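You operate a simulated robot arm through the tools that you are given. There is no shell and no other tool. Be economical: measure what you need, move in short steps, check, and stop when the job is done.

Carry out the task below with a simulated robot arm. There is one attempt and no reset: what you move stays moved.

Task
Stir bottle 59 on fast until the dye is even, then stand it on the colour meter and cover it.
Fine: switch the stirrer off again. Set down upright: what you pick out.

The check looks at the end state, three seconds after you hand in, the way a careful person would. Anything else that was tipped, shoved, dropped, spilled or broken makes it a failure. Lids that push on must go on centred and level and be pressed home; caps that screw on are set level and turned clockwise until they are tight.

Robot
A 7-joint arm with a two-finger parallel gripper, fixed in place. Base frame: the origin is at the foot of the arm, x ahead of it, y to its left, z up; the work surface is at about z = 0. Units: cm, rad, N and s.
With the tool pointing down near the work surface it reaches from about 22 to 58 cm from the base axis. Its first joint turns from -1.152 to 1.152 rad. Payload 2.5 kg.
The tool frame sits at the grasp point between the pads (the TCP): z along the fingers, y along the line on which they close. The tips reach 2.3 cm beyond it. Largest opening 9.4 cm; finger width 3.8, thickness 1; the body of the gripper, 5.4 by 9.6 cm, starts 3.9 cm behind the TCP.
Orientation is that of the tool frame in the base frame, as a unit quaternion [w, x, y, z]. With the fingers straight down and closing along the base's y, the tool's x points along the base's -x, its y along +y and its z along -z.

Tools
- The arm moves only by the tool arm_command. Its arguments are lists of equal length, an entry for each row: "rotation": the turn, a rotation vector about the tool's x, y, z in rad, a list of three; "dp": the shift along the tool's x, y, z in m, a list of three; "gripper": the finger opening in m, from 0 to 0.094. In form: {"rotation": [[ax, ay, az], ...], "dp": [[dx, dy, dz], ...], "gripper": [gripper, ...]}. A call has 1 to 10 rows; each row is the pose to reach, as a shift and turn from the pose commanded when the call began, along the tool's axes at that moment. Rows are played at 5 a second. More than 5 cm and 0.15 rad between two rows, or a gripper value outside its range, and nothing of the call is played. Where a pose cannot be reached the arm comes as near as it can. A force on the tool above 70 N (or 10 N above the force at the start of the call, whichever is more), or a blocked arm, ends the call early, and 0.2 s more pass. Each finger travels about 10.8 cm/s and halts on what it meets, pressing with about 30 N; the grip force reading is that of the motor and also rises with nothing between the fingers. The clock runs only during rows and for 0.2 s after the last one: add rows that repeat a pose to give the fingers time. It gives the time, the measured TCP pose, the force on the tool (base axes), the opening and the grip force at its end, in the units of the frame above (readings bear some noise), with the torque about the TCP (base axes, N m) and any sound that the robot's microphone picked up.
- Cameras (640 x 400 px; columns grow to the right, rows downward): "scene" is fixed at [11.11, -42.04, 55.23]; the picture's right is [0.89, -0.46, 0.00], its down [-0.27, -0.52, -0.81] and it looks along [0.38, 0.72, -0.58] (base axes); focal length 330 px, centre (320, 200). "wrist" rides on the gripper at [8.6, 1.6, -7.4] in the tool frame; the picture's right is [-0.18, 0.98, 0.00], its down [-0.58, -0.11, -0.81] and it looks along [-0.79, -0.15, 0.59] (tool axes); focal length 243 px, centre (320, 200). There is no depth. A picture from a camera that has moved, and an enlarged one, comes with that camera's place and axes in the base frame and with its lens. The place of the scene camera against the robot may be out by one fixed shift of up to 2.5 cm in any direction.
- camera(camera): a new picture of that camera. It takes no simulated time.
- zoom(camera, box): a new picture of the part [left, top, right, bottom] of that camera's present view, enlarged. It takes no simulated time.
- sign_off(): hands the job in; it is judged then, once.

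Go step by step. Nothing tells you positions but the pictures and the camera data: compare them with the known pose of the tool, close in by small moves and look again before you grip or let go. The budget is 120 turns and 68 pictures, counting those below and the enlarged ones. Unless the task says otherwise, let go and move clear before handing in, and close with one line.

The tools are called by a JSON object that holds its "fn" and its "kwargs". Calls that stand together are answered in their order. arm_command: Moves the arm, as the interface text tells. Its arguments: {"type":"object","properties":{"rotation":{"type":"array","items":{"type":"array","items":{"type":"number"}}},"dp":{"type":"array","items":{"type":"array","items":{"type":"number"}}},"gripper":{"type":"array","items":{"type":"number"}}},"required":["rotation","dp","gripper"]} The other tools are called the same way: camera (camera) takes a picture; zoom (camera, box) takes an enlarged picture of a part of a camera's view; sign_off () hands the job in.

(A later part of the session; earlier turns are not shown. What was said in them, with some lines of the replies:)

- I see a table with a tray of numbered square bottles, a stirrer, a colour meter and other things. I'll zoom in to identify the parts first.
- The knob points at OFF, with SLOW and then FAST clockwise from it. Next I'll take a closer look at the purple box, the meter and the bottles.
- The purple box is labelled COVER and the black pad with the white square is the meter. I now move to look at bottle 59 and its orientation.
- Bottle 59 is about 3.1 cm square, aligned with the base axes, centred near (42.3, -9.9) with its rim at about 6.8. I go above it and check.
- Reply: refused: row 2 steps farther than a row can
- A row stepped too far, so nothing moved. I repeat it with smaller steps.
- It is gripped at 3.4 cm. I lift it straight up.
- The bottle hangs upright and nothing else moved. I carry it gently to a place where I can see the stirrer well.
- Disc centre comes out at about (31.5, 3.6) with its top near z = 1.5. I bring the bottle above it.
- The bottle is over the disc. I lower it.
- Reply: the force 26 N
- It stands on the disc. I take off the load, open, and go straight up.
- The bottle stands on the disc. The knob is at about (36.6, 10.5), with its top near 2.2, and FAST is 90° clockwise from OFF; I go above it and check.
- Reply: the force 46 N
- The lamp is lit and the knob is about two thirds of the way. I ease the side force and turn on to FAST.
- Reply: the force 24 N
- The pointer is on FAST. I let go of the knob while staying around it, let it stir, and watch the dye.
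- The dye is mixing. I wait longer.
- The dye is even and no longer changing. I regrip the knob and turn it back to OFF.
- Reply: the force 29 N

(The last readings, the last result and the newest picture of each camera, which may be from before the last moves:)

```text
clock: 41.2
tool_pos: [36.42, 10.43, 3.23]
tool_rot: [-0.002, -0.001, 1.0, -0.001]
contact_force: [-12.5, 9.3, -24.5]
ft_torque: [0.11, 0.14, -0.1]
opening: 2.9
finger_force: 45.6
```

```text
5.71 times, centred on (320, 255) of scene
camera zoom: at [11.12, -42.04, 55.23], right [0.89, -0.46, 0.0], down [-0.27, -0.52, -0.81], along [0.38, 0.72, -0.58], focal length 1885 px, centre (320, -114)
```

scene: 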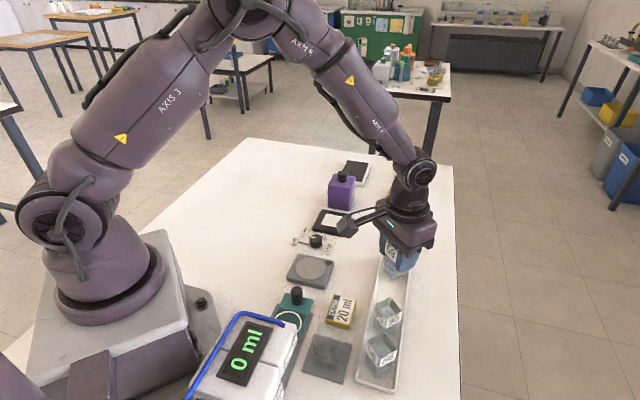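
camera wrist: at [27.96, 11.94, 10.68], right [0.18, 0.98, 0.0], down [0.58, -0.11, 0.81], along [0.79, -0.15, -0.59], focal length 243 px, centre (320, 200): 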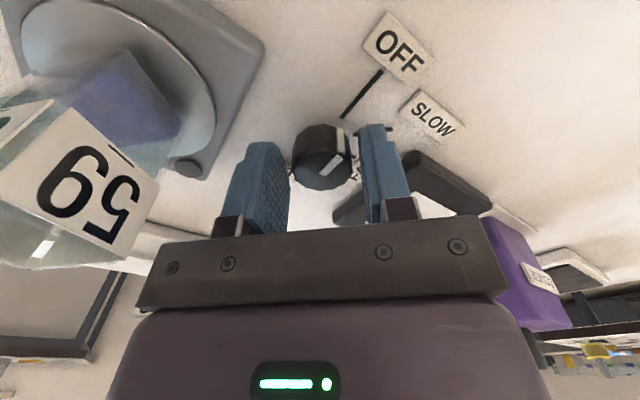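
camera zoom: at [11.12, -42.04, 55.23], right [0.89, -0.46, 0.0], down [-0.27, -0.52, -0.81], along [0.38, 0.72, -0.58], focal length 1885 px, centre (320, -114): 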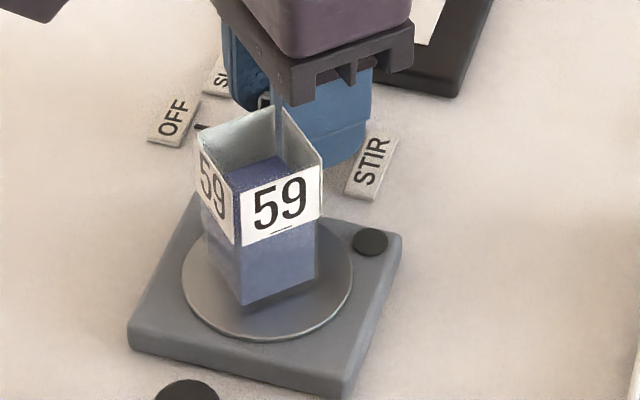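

The lamp is out and the pointer is back on OFF. I let go, rise, and return above the bottle.

{"fn": "arm_command", "kwargs": {"rotation": [[0, 0, 0], [0, 0, 0], [0, 0, 0], [0, 0, 0], [0, 0, 0], [0, 0, 0], [0, 0, 0], [0, 0, 0], [0, 0, 0]], "dp": [[0, 0, 0], [0, 0, 0], [0, 0, -0.04], [0, 0, -0.08], [0, 0, -0.12], [0, 0, -0.1445], [0.026, -0.0335, -0.1445], [0.0521, -0.067, -0.1445], [0.0521, -0.067, -0.1445]], "gripper": [0.035, 0.045, 0.045, 0.045, 0.045, 0.045, 0.055, 0.055, 0.055]}}

{"fn": "zoom", "kwargs": {"camera": "wrist", "box": [210, 0, 530, 200]}}

```text
clock: 43.2
tool_pos: [31.28, 3.62, 17.93]
tool_rot: [0.0, 0.0, 1.0, 0.0]
contact_force: [0.4, 0.3, -0.5]
ft_torque: [0.01, 0.01, 0.01]
opening: 5.5
finger_force: 0.0
```

```text
2.00 times, centred on (370, 100) of wrist
camera zoom: at [22.74, 5.25, 25.4], right [0.18, 0.98, 0.0], down [0.58, -0.11, 0.81], along [0.79, -0.15, -0.59], focal length 485 px, centre (220, 400)
```

zoom: 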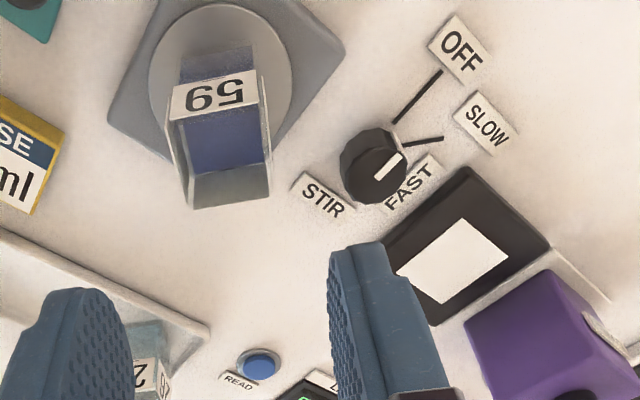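

{"fn": "arm_command", "kwargs": {"rotation": [[0, 0, 0], [0, 0, 0], [0, 0, 0], [0, 0, 0], [0, 0, 0], [0, 0, 0], [0, 0, 0]], "dp": [[0, 0, 0.04], [0, 0, 0.08], [0, 0, 0.11], [0, 0, 0.119], [0, 0, 0.119], [0, 0, 0.119], [0, 0, 0.119]], "gripper": [0.055, 0.055, 0.055, 0.055, 0.04, 0.025, 0.025]}}

```text
clock: 44.8
tool_pos: [31.61, 3.67, 6.0]
tool_rot: [0.0, 0.0, 1.0, 0.0]
contact_force: [-0.6, -0.3, 0.0]
ft_torque: [-0.02, 0.03, 0.01]
opening: 3.37
finger_force: 29.8
```

{"fn": "arm_command", "kwargs": {"rotation": [[0, 0, 0], [0, 0, 0], [0, 0, 0], [0, 0, 0], [0, 0, 0]], "dp": [[0, 0, -0.01], [0, 0, -0.03], [0, 0, -0.055], [0, 0, -0.07], [0, 0, -0.075]], "gripper": [0.025, 0.025, 0.025, 0.025, 0.025]}}

{"fn": "arm_command", "kwargs": {"rotation": [[0, 0, -0.05], [0, 0, -0.14], [0, 0, -0.24], [0, 0, -0.34], [0, 0, -0.44], [0, 0, -0.54], [0, 0, -0.64], [0, 0, -0.73], [0, 0, -0.8], [0, 0, -0.8]], "dp": [[-0.005, 0.005, 0], [-0.017, 0.016, 0], [-0.033, 0.031, 0], [-0.05, 0.047, 0], [-0.067, 0.063, 0], [-0.084, 0.079, 0], [-0.1, 0.094, 0], [-0.114, 0.108, 0], [-0.1233, 0.1164, 0], [-0.1233, 0.1164, 0]], "gripper": [0.025, 0.025, 0.025, 0.025, 0.025, 0.025, 0.025, 0.025, 0.025, 0.025]}}

{"fn": "camera", "kwargs": {"camera": "wrist"}}

{"fn": "zoom", "kwargs": {"camera": "scene", "box": [270, 140, 430, 240]}}

```text
clock: 46.0
tool_pos: [31.26, 3.7, 13.33]
tool_rot: [0.0, 0.0, 1.0, 0.0]
contact_force: [0.5, 0.2, -0.6]
ft_torque: [-0.04, 0.0, 0.01]
opening: 3.35
finger_force: 30.1
```

```text
clock: 48.2
tool_pos: [43.76, 15.26, 13.13]
tool_rot: [0.0, -0.39, 0.921, 0.0]
contact_force: [-0.6, -0.7, -0.8]
ft_torque: [-0.02, -0.02, 0.06]
opening: 3.34
finger_force: 29.6
```

```text
28 pictures are left
camera wrist: at [36.67, 10.25, 20.71], right [-0.58, 0.82, 0.0], down [0.48, 0.34, 0.81], along [0.66, 0.47, -0.59], focal length 243 px, centre (320, 200)
```

wrist: 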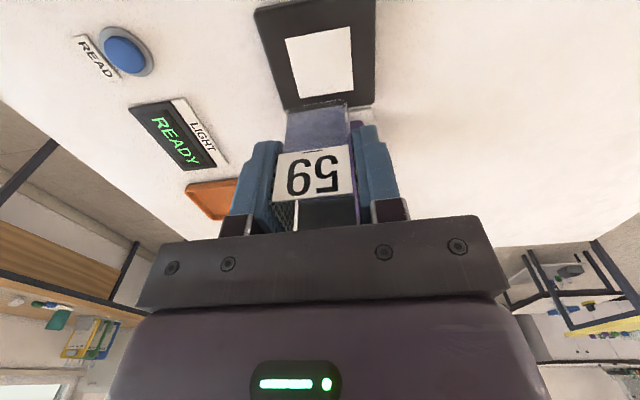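

```text
4.00 times, centred on (350, 190) of scene
camera zoom: at [11.11, -42.04, 55.23], right [0.89, -0.46, 0.0], down [-0.27, -0.52, -0.81], along [0.38, 0.72, -0.58], focal length 1319 px, centre (200, 240)
```

zoom: 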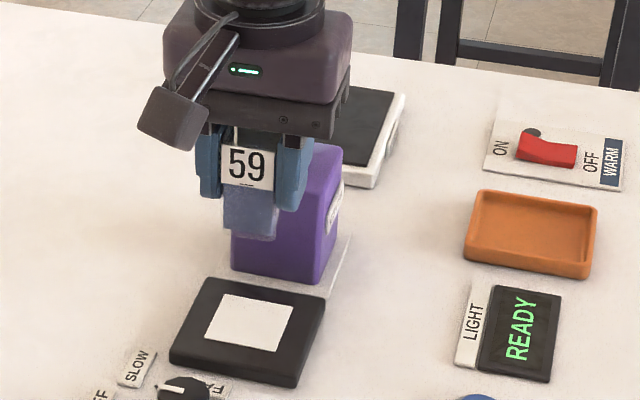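

{"fn": "arm_command", "kwargs": {"rotation": [[0, 0, 0], [0, 0, 0], [0, 0, 0], [0, 0, 0]], "dp": [[-0.0014, 0, 0.025], [-0.0014, 0, 0.05], [-0.0014, 0, 0.065], [-0.0014, 0, 0.068]], "gripper": [0.025, 0.025, 0.025, 0.025]}}

{"fn": "zoom", "kwargs": {"camera": "wrist", "box": [210, 30, 430, 170]}}

{"fn": "zoom", "kwargs": {"camera": "scene", "box": [290, 170, 380, 240]}}

```text
clock: 49.2
tool_pos: [43.79, 15.53, 6.53]
tool_rot: [0.001, -0.389, 0.921, 0.0]
contact_force: [0.1, -0.4, -0.8]
ft_torque: [0.02, -0.04, 0.01]
opening: 3.34
finger_force: 29.3
```

```text
2.86 times, centred on (320, 100) of wrist
camera zoom: at [36.7, 10.48, 14.02], right [-0.58, 0.82, 0.0], down [0.48, 0.34, 0.81], along [0.66, 0.47, -0.59], focal length 693 px, centre (320, 486)
```

zoom: 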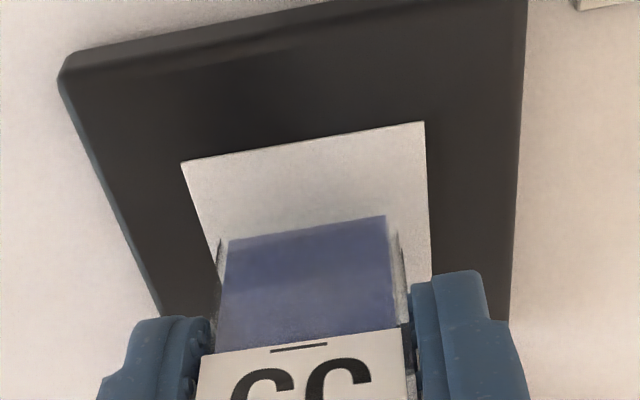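

```text
5.71 times, centred on (335, 205) of scene
camera zoom: at [11.11, -42.04, 55.23], right [0.89, -0.46, 0.0], down [-0.27, -0.52, -0.81], along [0.38, 0.72, -0.58], focal length 1885 px, centre (234, 171)
```

zoom: 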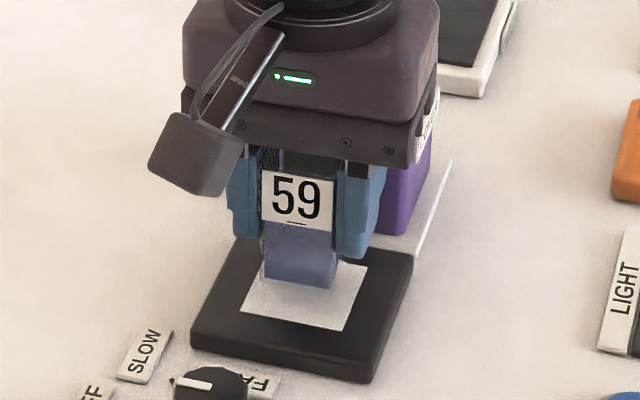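

The bottle is aligned with the white square but about 4 mm too far along. I correct that and lower it further.

{"fn": "arm_command", "kwargs": {"rotation": [[0, 0, 0], [0, 0, 0], [0, 0, 0], [0, 0, 0]], "dp": [[0.0035, 0, 0.002], [0.0035, 0, 0.005], [0.0035, 0, 0.008], [0.0035, 0, 0.008]], "gripper": [0.025, 0.025, 0.025, 0.025]}}

{"fn": "zoom", "kwargs": {"camera": "wrist", "box": [210, 30, 430, 170]}}

```text
clock: 50.2
tool_pos: [43.49, 15.32, 5.58]
tool_rot: [-0.001, -0.389, 0.921, -0.001]
contact_force: [0.5, -0.6, -0.2]
ft_torque: [0.0, 0.01, -0.02]
opening: 3.31
finger_force: 29.8
```

```text
2.86 times, centred on (320, 100) of wrist
camera zoom: at [36.48, 10.25, 13.14], right [-0.58, 0.82, 0.0], down [0.48, 0.34, 0.81], along [0.66, 0.46, -0.59], focal length 693 px, centre (320, 486)
```

zoom: 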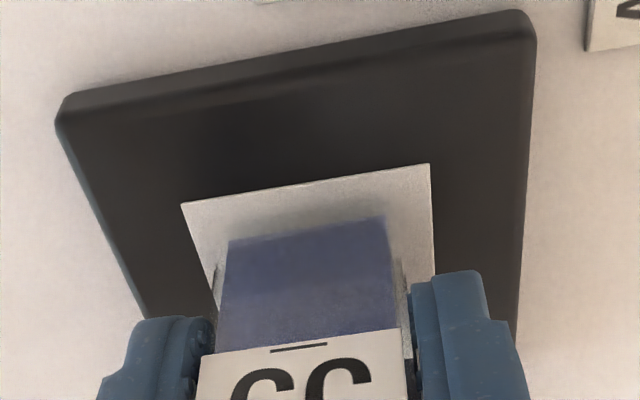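

{"fn": "arm_command", "kwargs": {"rotation": [[0, 0, 0], [0, 0, 0], [0, 0, 0]], "dp": [[0.0005, 0.0012, 0.001], [0.0005, 0.0012, 0.002], [0.0005, 0.0012, 0.002]], "gripper": [0.025, 0.025, 0.025]}}

```text
clock: 51.0
tool_pos: [43.51, 15.21, 5.63]
tool_rot: [0.001, -0.389, 0.921, 0.0]
contact_force: [0.3, 0.2, -0.1]
ft_torque: [0.03, 0.0, 0.02]
opening: 3.35
finger_force: 30.2
```

{"fn": "arm_command", "kwargs": {"rotation": [[0, 0, 0], [0, 0, 0], [0, 0, 0]], "dp": [[0, 0, 0.001], [0, 0, 0.002], [0, 0, 0.002]], "gripper": [0.025, 0.025, 0.025]}}

```text
clock: 51.8
tool_pos: [43.48, 15.17, 5.41]
tool_rot: [0.0, -0.39, 0.921, 0.001]
contact_force: [-2.7, 0.3, 7.3]
ft_torque: [0.03, 0.07, 0.03]
opening: 3.34
finger_force: 30.6
```

It has contact with the meter. I open, rise and check.

{"fn": "arm_command", "kwargs": {"rotation": [[0, 0, 0], [0, 0, 0], [0, 0, 0], [0, 0, 0], [0, 0, 0], [0, 0, 0]], "dp": [[0, 0, 0], [0, 0, 0], [0, 0, 0], [0, 0, -0.04], [0, 0, -0.08], [0, 0, -0.12]], "gripper": [0.04, 0.05, 0.05, 0.05, 0.05, 0.05]}}

{"fn": "zoom", "kwargs": {"camera": "wrist", "box": [200, 0, 440, 150]}}

{"fn": "zoom", "kwargs": {"camera": "scene", "box": [290, 160, 390, 240]}}

```text
clock: 53.2
tool_pos: [43.29, 15.08, 17.24]
tool_rot: [0.0, -0.389, 0.921, 0.0]
contact_force: [-0.2, -0.1, -0.4]
ft_torque: [0.0, 0.01, -0.02]
opening: 4.97
finger_force: 0.0
```

```text
2.67 times, centred on (320, 75) of wrist
camera zoom: at [36.21, 10.06, 24.69], right [-0.58, 0.82, 0.0], down [0.48, 0.34, 0.81], along [0.66, 0.46, -0.59], focal length 647 px, centre (320, 533)
```

zoom: 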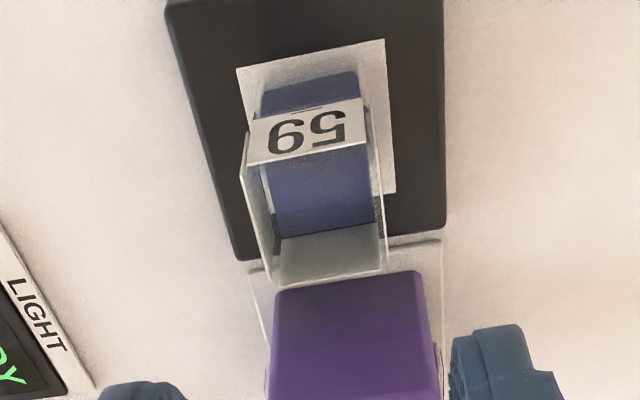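

```text
5.00 times, centred on (340, 200) of scene
camera zoom: at [11.11, -42.04, 55.23], right [0.89, -0.46, 0.0], down [-0.27, -0.52, -0.81], along [0.38, 0.72, -0.58], focal length 1649 px, centre (220, 200)
```

zoom: 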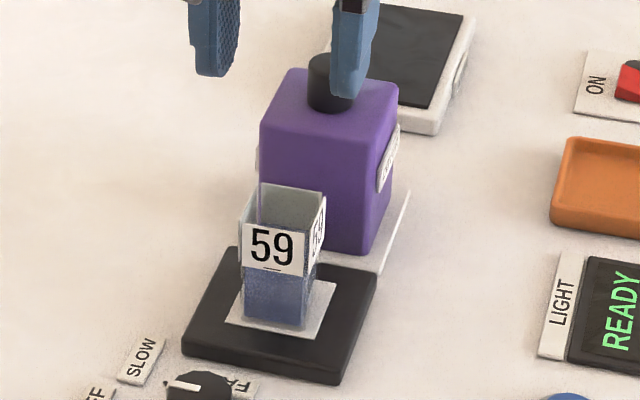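

The bottle stands on the white square, square to it and within about 2.5 mm of centre. Next I go above the cover to measure its knob.

{"fn": "arm_command", "kwargs": {"rotation": [[0, 0, 0], [0, 0, 0], [0, 0, 0], [0, 0, 0]], "dp": [[0, 0, -0.03], [-0.03, 0, -0.03], [-0.06, 0, -0.03], [-0.08, 0, -0.03]], "gripper": [0.05, 0.05, 0.05, 0.05]}}

{"fn": "zoom", "kwargs": {"camera": "wrist", "box": [200, 0, 440, 150]}}

```text
clock: 54.2
tool_pos: [49.08, 21.15, 20.36]
tool_rot: [0.0, -0.389, 0.921, 0.0]
contact_force: [0.4, 1.2, -0.7]
ft_torque: [0.03, -0.01, -0.03]
opening: 5.03
finger_force: 0.1
```

```text
2.67 times, centred on (320, 75) of wrist
camera zoom: at [41.91, 16.13, 27.84], right [-0.58, 0.82, 0.0], down [0.48, 0.34, 0.81], along [0.66, 0.46, -0.59], focal length 647 px, centre (320, 533)
```

zoom: 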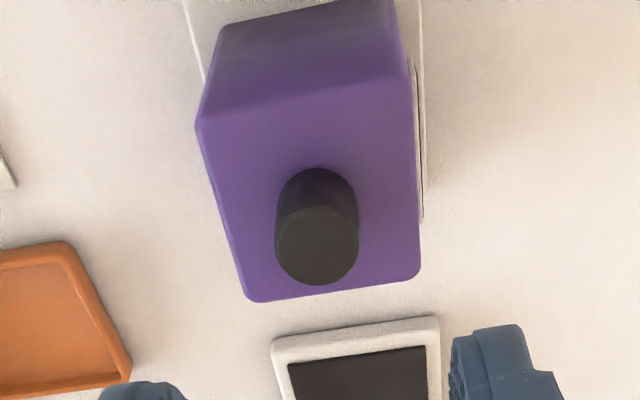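

{"fn": "arm_command", "kwargs": {"rotation": [[0, 0, 0], [0, 0, 0], [0, 0, 0], [0, 0, 0]], "dp": [[-0.0095, -0.002, 0.02], [-0.0095, -0.002, 0.04], [-0.0095, -0.002, 0.06], [-0.0095, -0.002, 0.06]], "gripper": [0.045, 0.045, 0.045, 0.045]}}

{"fn": "camera", "kwargs": {"camera": "wrist"}}

{"fn": "zoom", "kwargs": {"camera": "scene", "box": [290, 140, 390, 220]}}

```text
clock: 55.2
tool_pos: [49.8, 21.55, 14.39]
tool_rot: [0.0, -0.389, 0.921, 0.001]
contact_force: [-0.5, -0.9, 0.4]
ft_torque: [-0.01, 0.01, 0.0]
opening: 4.48
finger_force: 0.1
```

```text
20 pictures are left
camera wrist: at [42.64, 16.45, 21.76], right [-0.58, 0.82, 0.0], down [0.48, 0.34, 0.81], along [0.66, 0.46, -0.59], focal length 243 px, centre (320, 200)
```

wrist: 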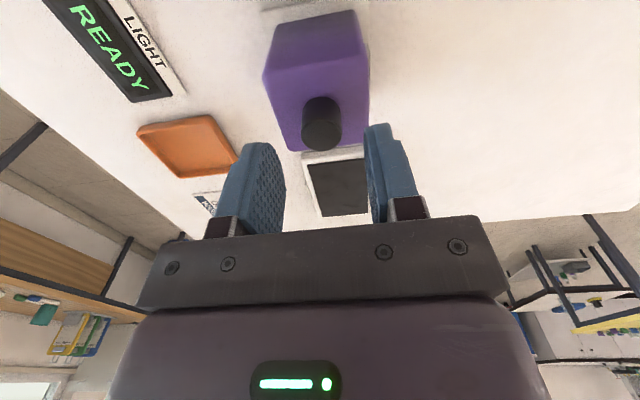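

```text
5.00 times, centred on (340, 180) of scene
camera zoom: at [11.11, -42.04, 55.23], right [0.89, -0.46, 0.0], down [-0.27, -0.52, -0.81], along [0.38, 0.72, -0.58], focal length 1649 px, centre (220, 300)
```

zoom: 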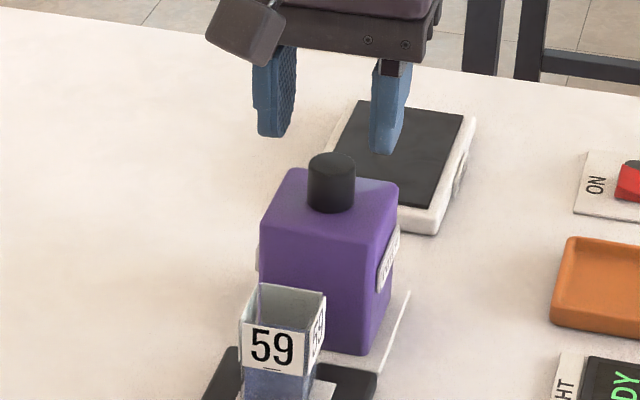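

{"fn": "arm_command", "kwargs": {"rotation": [[0, 0, 0], [0, 0, 0], [0, 0, 0]], "dp": [[0, 0, 0.015], [0, 0, 0.028], [0, 0, 0.028]], "gripper": [0.045, 0.045, 0.045]}}

{"fn": "zoom", "kwargs": {"camera": "wrist", "box": [220, 60, 420, 220]}}

{"fn": "zoom", "kwargs": {"camera": "scene", "box": [290, 140, 390, 220]}}

```text
clock: 56.0
tool_pos: [49.75, 21.51, 11.67]
tool_rot: [0.0, -0.389, 0.921, -0.001]
contact_force: [0.2, 0.3, -0.3]
ft_torque: [-0.02, 0.04, -0.02]
opening: 4.48
finger_force: 0.1
```

```text
2.50 times, centred on (320, 140) of wrist
camera zoom: at [42.66, 16.49, 19.15], right [-0.58, 0.82, 0.0], down [0.48, 0.34, 0.81], along [0.66, 0.47, -0.59], focal length 606 px, centre (320, 350)
```

zoom: 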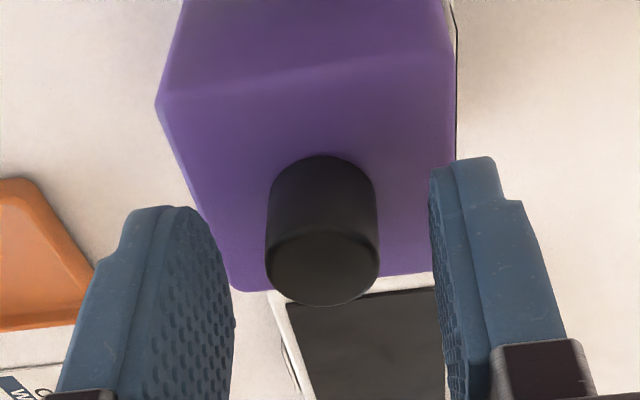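

```text
5.00 times, centred on (340, 180) of scene
camera zoom: at [11.11, -42.04, 55.23], right [0.89, -0.46, 0.0], down [-0.27, -0.52, -0.81], along [0.38, 0.72, -0.58], focal length 1649 px, centre (220, 300)
```

zoom: 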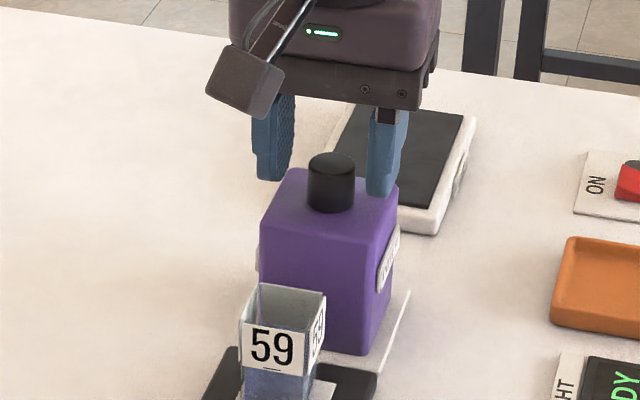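

The knob is centred between the fingers. I close on it.

{"fn": "arm_command", "kwargs": {"rotation": [[0, 0, 0], [0, 0, 0], [0, 0, 0], [0, 0, 0]], "dp": [[0, 0, 0.002], [0, 0, 0.002], [0, 0, 0.002], [0, 0, 0.002]], "gripper": [0.035, 0.025, 0.015, 0.015]}}

```text
clock: 57.0
tool_pos: [49.81, 21.52, 11.65]
tool_rot: [0.0, -0.389, 0.921, 0.0]
contact_force: [-0.2, -0.1, -0.2]
ft_torque: [0.02, 0.0, 0.03]
opening: 2.28
finger_force: 30.0
```

{"fn": "arm_command", "kwargs": {"rotation": [[0, 0, 0], [0, 0, 0], [0, 0, 0], [0, 0, 0], [0, 0, 0], [0, 0, 0]], "dp": [[0, 0, -0.01], [0, 0, -0.03], [0, 0, -0.05], [0, 0, -0.07], [0, 0, -0.09], [0, 0, -0.095]], "gripper": [0.015, 0.015, 0.015, 0.015, 0.015, 0.015]}}

{"fn": "zoom", "kwargs": {"camera": "wrist", "box": [190, 0, 450, 162]}}

{"fn": "zoom", "kwargs": {"camera": "scene", "box": [270, 110, 410, 240]}}

```text
clock: 58.4
tool_pos: [49.99, 21.42, 20.82]
tool_rot: [0.0, -0.389, 0.921, 0.0]
contact_force: [0.3, 0.2, 0.8]
ft_torque: [-0.01, 0.01, -0.02]
opening: 2.29
finger_force: 29.6
```

```text
2.46 times, centred on (320, 81) of wrist
camera zoom: at [42.91, 16.41, 28.27], right [-0.58, 0.82, 0.0], down [0.48, 0.34, 0.81], along [0.66, 0.47, -0.59], focal length 597 px, centre (320, 493)
```

zoom: 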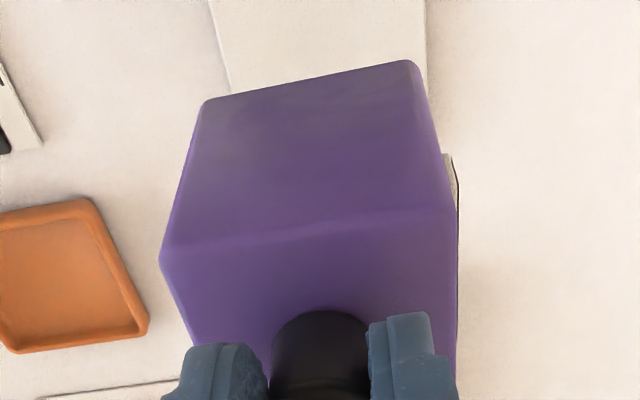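

```text
3.08 times, centred on (340, 175) of scene
camera zoom: at [11.11, -42.04, 55.23], right [0.89, -0.46, 0.0], down [-0.27, -0.52, -0.81], along [0.38, 0.72, -0.58], focal length 1015 px, centre (258, 277)
```

zoom: 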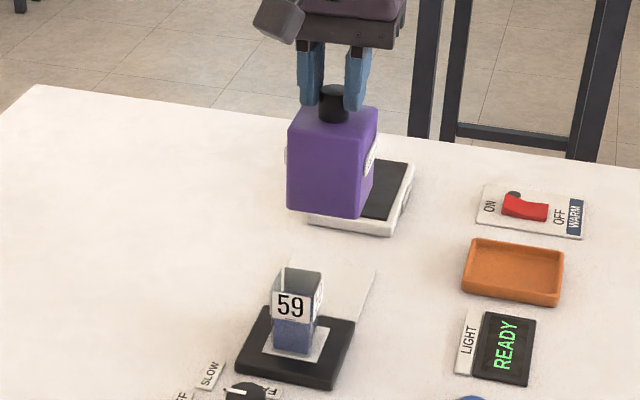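

The cover came up cleanly. I carry it back over the bottle.

{"fn": "arm_command", "kwargs": {"rotation": [[0, 0, 0], [0, 0, 0], [0, 0, 0], [0, 0, 0], [0, 0, 0], [0, 0, 0]], "dp": [[0.01, 0, 0], [0.03, 0, 0], [0.055, 0, 0], [0.075, 0, 0], [0.085, 0, 0], [0.085, 0, 0]], "gripper": [0.015, 0.015, 0.015, 0.015, 0.015, 0.015]}}

{"fn": "zoom", "kwargs": {"camera": "wrist", "box": [190, 0, 450, 162]}}

{"fn": "zoom", "kwargs": {"camera": "scene", "box": [280, 130, 400, 240]}}

```text
clock: 59.8
tool_pos: [43.91, 15.57, 20.82]
tool_rot: [0.0, -0.389, 0.921, -0.001]
contact_force: [-0.5, -0.1, -1.3]
ft_torque: [0.04, -0.01, 0.0]
opening: 2.27
finger_force: 30.1
```

```text
2.46 times, centred on (320, 81) of wrist
camera zoom: at [36.85, 10.58, 28.28], right [-0.58, 0.82, 0.0], down [0.48, 0.34, 0.81], along [0.66, 0.47, -0.59], focal length 597 px, centre (320, 493)
```

zoom: 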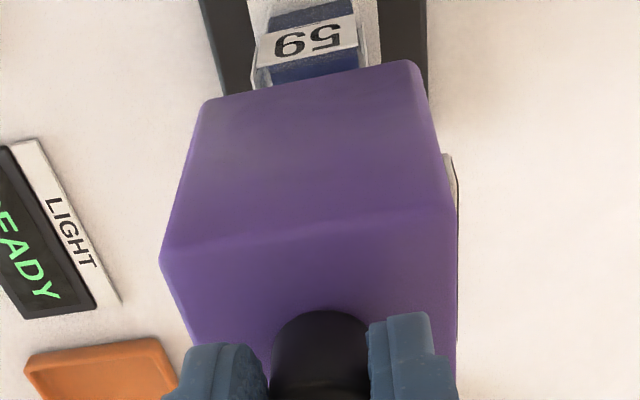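

```text
3.64 times, centred on (340, 185) of scene
camera zoom: at [11.11, -42.04, 55.23], right [0.89, -0.46, 0.0], down [-0.27, -0.52, -0.81], along [0.38, 0.72, -0.58], focal length 1199 px, centre (247, 254)
```

zoom: 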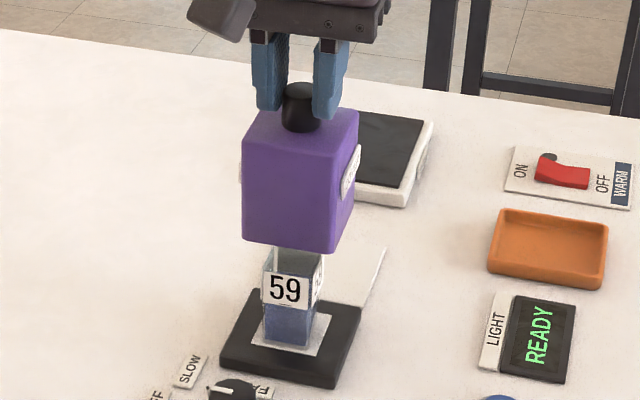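

{"fn": "arm_command", "kwargs": {"rotation": [[0, 0, 0], [0, 0, 0], [0, 0, 0]], "dp": [[0.004, -0.001, 0.005], [0.004, -0.001, 0.018], [0.004, -0.001, 0.018]], "gripper": [0.015, 0.015, 0.015]}}

{"fn": "zoom", "kwargs": {"camera": "wrist", "box": [220, 0, 420, 125]}}

{"fn": "zoom", "kwargs": {"camera": "scene", "box": [300, 150, 390, 240]}}

```text
clock: 60.6
tool_pos: [43.81, 15.1, 18.97]
tool_rot: [-0.001, -0.39, 0.921, 0.0]
contact_force: [0.3, 0.3, -1.7]
ft_torque: [-0.01, 0.01, -0.01]
opening: 2.29
finger_force: 30.0
```

```text
3.20 times, centred on (320, 62) of wrist
camera zoom: at [36.63, 10.06, 26.45], right [-0.58, 0.82, 0.0], down [0.48, 0.34, 0.81], along [0.66, 0.46, -0.59], focal length 776 px, centre (320, 640)
```

zoom: 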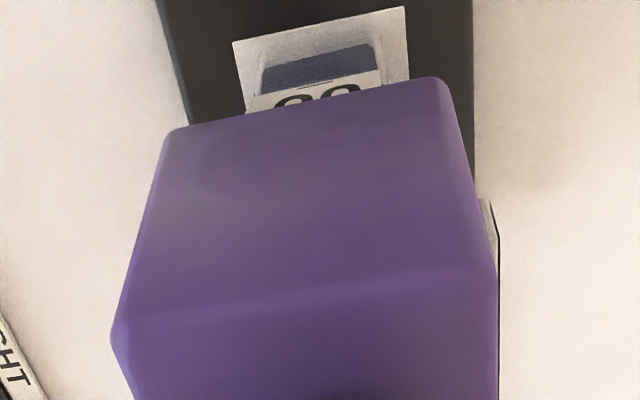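

```text
4.44 times, centred on (345, 195) of scene
camera zoom: at [11.11, -42.04, 55.23], right [0.89, -0.46, 0.0], down [-0.27, -0.52, -0.81], along [0.38, 0.72, -0.58], focal length 1466 px, centre (209, 222)
```

zoom: 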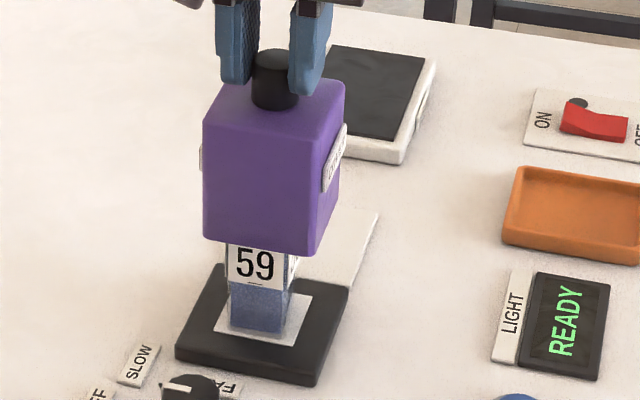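

Laterally the cover and bottle line up within a millimetre. I lower slowly past the rim, watching the force.

{"fn": "arm_command", "kwargs": {"rotation": [[0, 0, 0], [0, 0, 0], [0, 0, 0], [0, 0, 0]], "dp": [[0, 0, 0.004], [0, 0, 0.008], [0, 0, 0.012], [0, 0, 0.016]], "gripper": [0.015, 0.015, 0.015, 0.015]}}

{"fn": "zoom", "kwargs": {"camera": "scene", "box": [300, 150, 390, 240]}}

```text
clock: 61.6
tool_pos: [43.69, 15.11, 17.3]
tool_rot: [0.001, -0.388, 0.922, 0.0]
contact_force: [-0.4, -0.1, -1.2]
ft_torque: [0.0, -0.01, 0.02]
opening: 2.28
finger_force: 30.3
```

```text
4.44 times, centred on (345, 195) of scene
camera zoom: at [11.11, -42.04, 55.23], right [0.89, -0.46, 0.0], down [-0.27, -0.52, -0.81], along [0.38, 0.72, -0.58], focal length 1466 px, centre (209, 222)
```

zoom: 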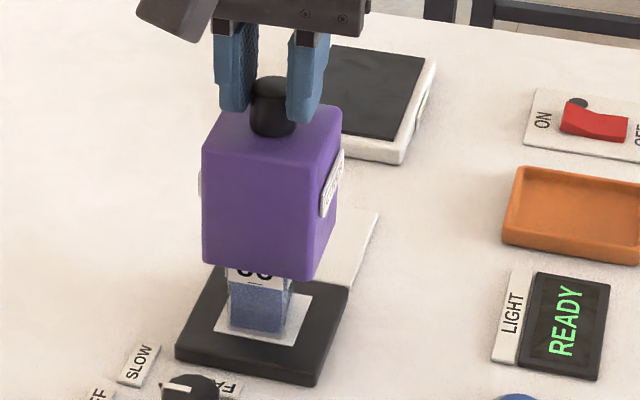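

{"fn": "arm_command", "kwargs": {"rotation": [[0, 0, 0], [0, 0, 0], [0, 0, 0], [0, 0, 0], [0, 0, 0]], "dp": [[0, 0, 0.006], [0, 0, 0.012], [0, 0, 0.02], [0, 0, 0.028], [0, 0, 0.034]], "gripper": [0.015, 0.015, 0.015, 0.015, 0.015]}}

{"fn": "zoom", "kwargs": {"camera": "scene", "box": [300, 150, 390, 240]}}

{"fn": "zoom", "kwargs": {"camera": "wrist", "box": [220, 0, 420, 125]}}

```text
clock: 62.8
tool_pos: [43.86, 15.09, 14.05]
tool_rot: [0.0, -0.39, 0.921, 0.001]
contact_force: [-0.8, -0.3, -1.0]
ft_torque: [-0.01, -0.01, -0.01]
opening: 2.28
finger_force: 29.8
```

```text
4.44 times, centred on (345, 195) of scene
camera zoom: at [11.11, -42.04, 55.23], right [0.89, -0.46, 0.0], down [-0.27, -0.52, -0.81], along [0.38, 0.72, -0.58], focal length 1466 px, centre (209, 222)
```

zoom: 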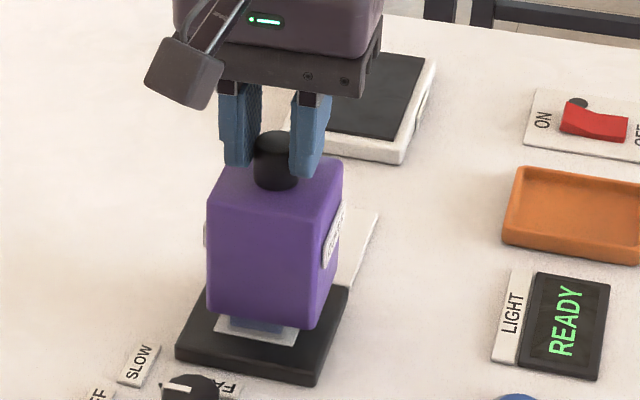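

```text
3.20 times, centred on (320, 62) of wrist
camera zoom: at [36.76, 9.9, 21.55], right [-0.58, 0.82, 0.0], down [0.48, 0.34, 0.81], along [0.66, 0.47, -0.59], focal length 776 px, centre (320, 640)
```

zoom: 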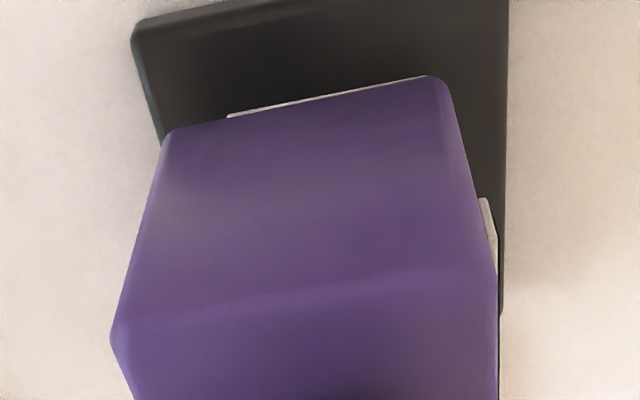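

The cover is over the bottle with no contact. I shift 1.5 mm sideways to centre it on the pad and lower it to the pad.

{"fn": "arm_command", "kwargs": {"rotation": [[0, 0, 0], [0, 0, 0], [0, 0, 0], [0, 0, 0]], "dp": [[0, 0.0015, 0.003], [0, 0.0015, 0.007], [0, 0.0015, 0.011], [0, 0.0015, 0.014]], "gripper": [0.015, 0.015, 0.015, 0.015]}}

```text
clock: 63.8
tool_pos: [43.61, 15.26, 12.69]
tool_rot: [0.0, -0.389, 0.921, 0.0]
contact_force: [-0.1, 0.0, -0.5]
ft_torque: [0.04, -0.01, 0.02]
opening: 2.27
finger_force: 29.9
```

{"fn": "arm_command", "kwargs": {"rotation": [[0, 0, 0], [0, 0, 0], [0, 0, 0]], "dp": [[0, 0, 0.001], [0, 0, 0.002], [0, 0, 0.003]], "gripper": [0.015, 0.015, 0.015]}}

{"fn": "zoom", "kwargs": {"camera": "scene", "box": [300, 150, 390, 240]}}

```text
clock: 64.6
tool_pos: [43.76, 15.13, 12.42]
tool_rot: [0.0, -0.389, 0.921, 0.0]
contact_force: [0.9, 0.6, -1.1]
ft_torque: [0.0, 0.02, 0.01]
opening: 2.28
finger_force: 29.9
```

```text
4.44 times, centred on (345, 195) of scene
camera zoom: at [11.11, -42.04, 55.23], right [0.89, -0.46, 0.0], down [-0.27, -0.52, -0.81], along [0.38, 0.72, -0.58], focal length 1466 px, centre (209, 222)
```

zoom: 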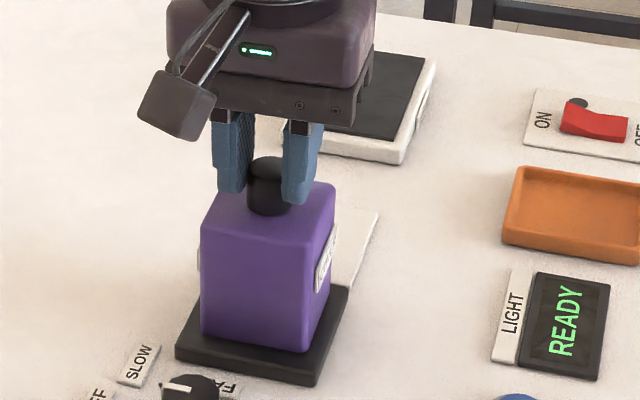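

{"fn": "arm_command", "kwargs": {"rotation": [[0, 0, 0], [0, 0, 0], [0, 0, 0]], "dp": [[0, 0, 0.001], [0, 0, 0.002], [0, 0, 0.002]], "gripper": [0.015, 0.015, 0.015]}}

```text
clock: 65.4
tool_pos: [43.71, 15.1, 12.22]
tool_rot: [0.0, -0.389, 0.921, 0.0]
contact_force: [-2.3, -1.8, 4.1]
ft_torque: [-0.08, 0.06, 0.0]
opening: 2.27
finger_force: 29.9
```

{"fn": "arm_command", "kwargs": {"rotation": [[0, 0, 0], [0, 0, 0]], "dp": [[0, 0, 0.001], [0, 0, 0.001]], "gripper": [0.015, 0.015]}}

{"fn": "zoom", "kwargs": {"camera": "scene", "box": [310, 180, 370, 230]}}

{"fn": "zoom", "kwargs": {"camera": "wrist", "box": [220, 0, 420, 125]}}

```text
clock: 66.0
tool_pos: [43.61, 15.13, 12.19]
tool_rot: [0.003, -0.389, 0.921, 0.0]
contact_force: [-6.4, -4.4, 24.7]
ft_torque: [-0.08, 0.16, 0.02]
opening: 2.26
finger_force: 30.0
```

```text
8.00 times, centred on (340, 205) of scene
camera zoom: at [11.1, -42.04, 55.23], right [0.89, -0.46, 0.0], down [-0.27, -0.52, -0.81], along [0.38, 0.72, -0.58], focal length 2639 px, centre (160, 160)
```

zoom: 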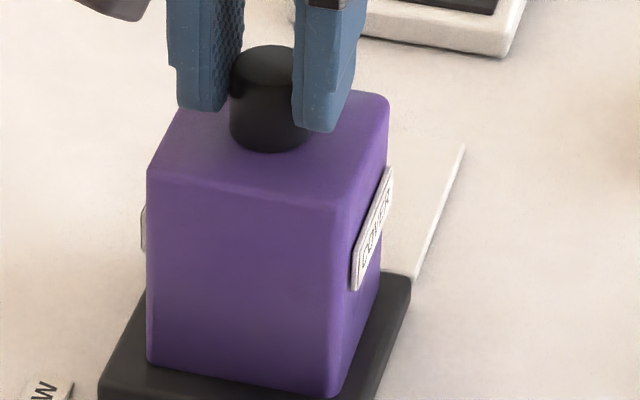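

```text
3.20 times, centred on (320, 62) of wrist
camera zoom: at [36.54, 10.13, 19.68], right [-0.58, 0.82, 0.0], down [0.48, 0.34, 0.81], along [0.66, 0.47, -0.59], focal length 776 px, centre (320, 640)
```

zoom: 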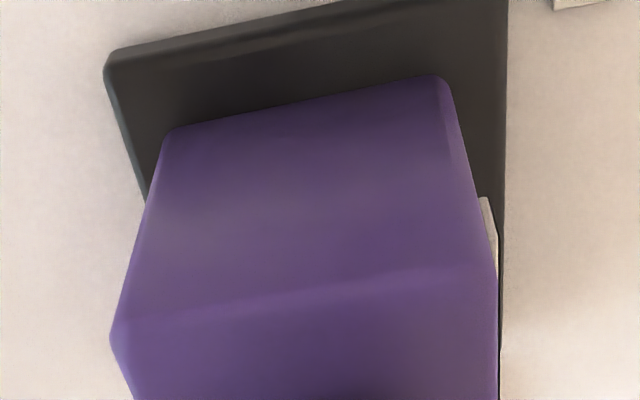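

The cover is fully seated, level and square on the meter. I let go and move clear.

{"fn": "arm_command", "kwargs": {"rotation": [[0, 0, 0], [0, 0, 0], [0, 0, 0], [0, 0, 0], [0, 0, 0], [0, 0, 0], [0, 0, 0], [0, 0, 0]], "dp": [[0, 0, -0.001], [0, 0, -0.001], [0, 0, -0.001], [0, 0, -0.03], [0, 0, -0.07], [0, 0, -0.11], [0.04, 0, -0.12], [0.08, 0, -0.12]], "gripper": [0.025, 0.04, 0.045, 0.045, 0.045, 0.045, 0.045, 0.045]}}

{"fn": "camera", "kwargs": {"camera": "scene"}}

{"fn": "camera", "kwargs": {"camera": "wrist"}}

```text
clock: 67.8
tool_pos: [38.33, 9.49, 23.79]
tool_rot: [0.0, -0.389, 0.921, 0.001]
contact_force: [0.2, 0.3, 0.6]
ft_torque: [-0.02, 0.0, -0.01]
opening: 4.48
finger_force: 0.0
```

```text
4 pictures are left
```

scene: 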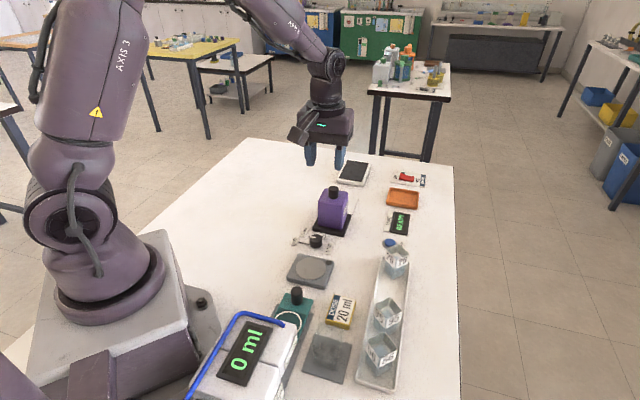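

```text
3 pictures are left
camera wrist: at [31.21, 4.49, 31.27], right [-0.58, 0.82, 0.0], down [0.48, 0.34, 0.81], along [0.66, 0.47, -0.59], focal length 243 px, centre (320, 200)
```

wrist: 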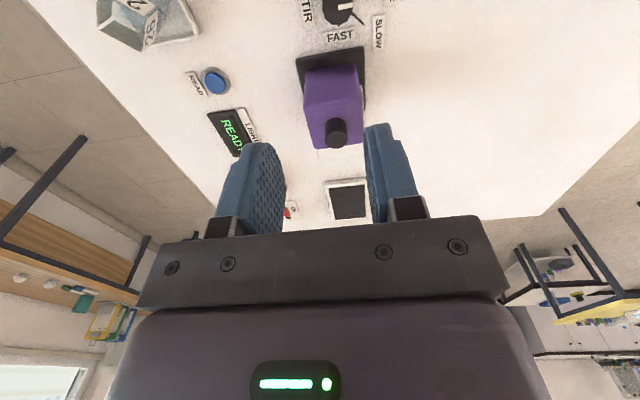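

The cover stands level on the meter over bottle 59, the stirrer is off and nothing else has moved. I hand in.

{"fn": "sign_off", "kwargs": {}}

```text
The job is handed in.
```

Bottle 59 was stirred on fast until the dye was even, then stood upright on the colour meter under the purple cover, with the stirrer switched off again.
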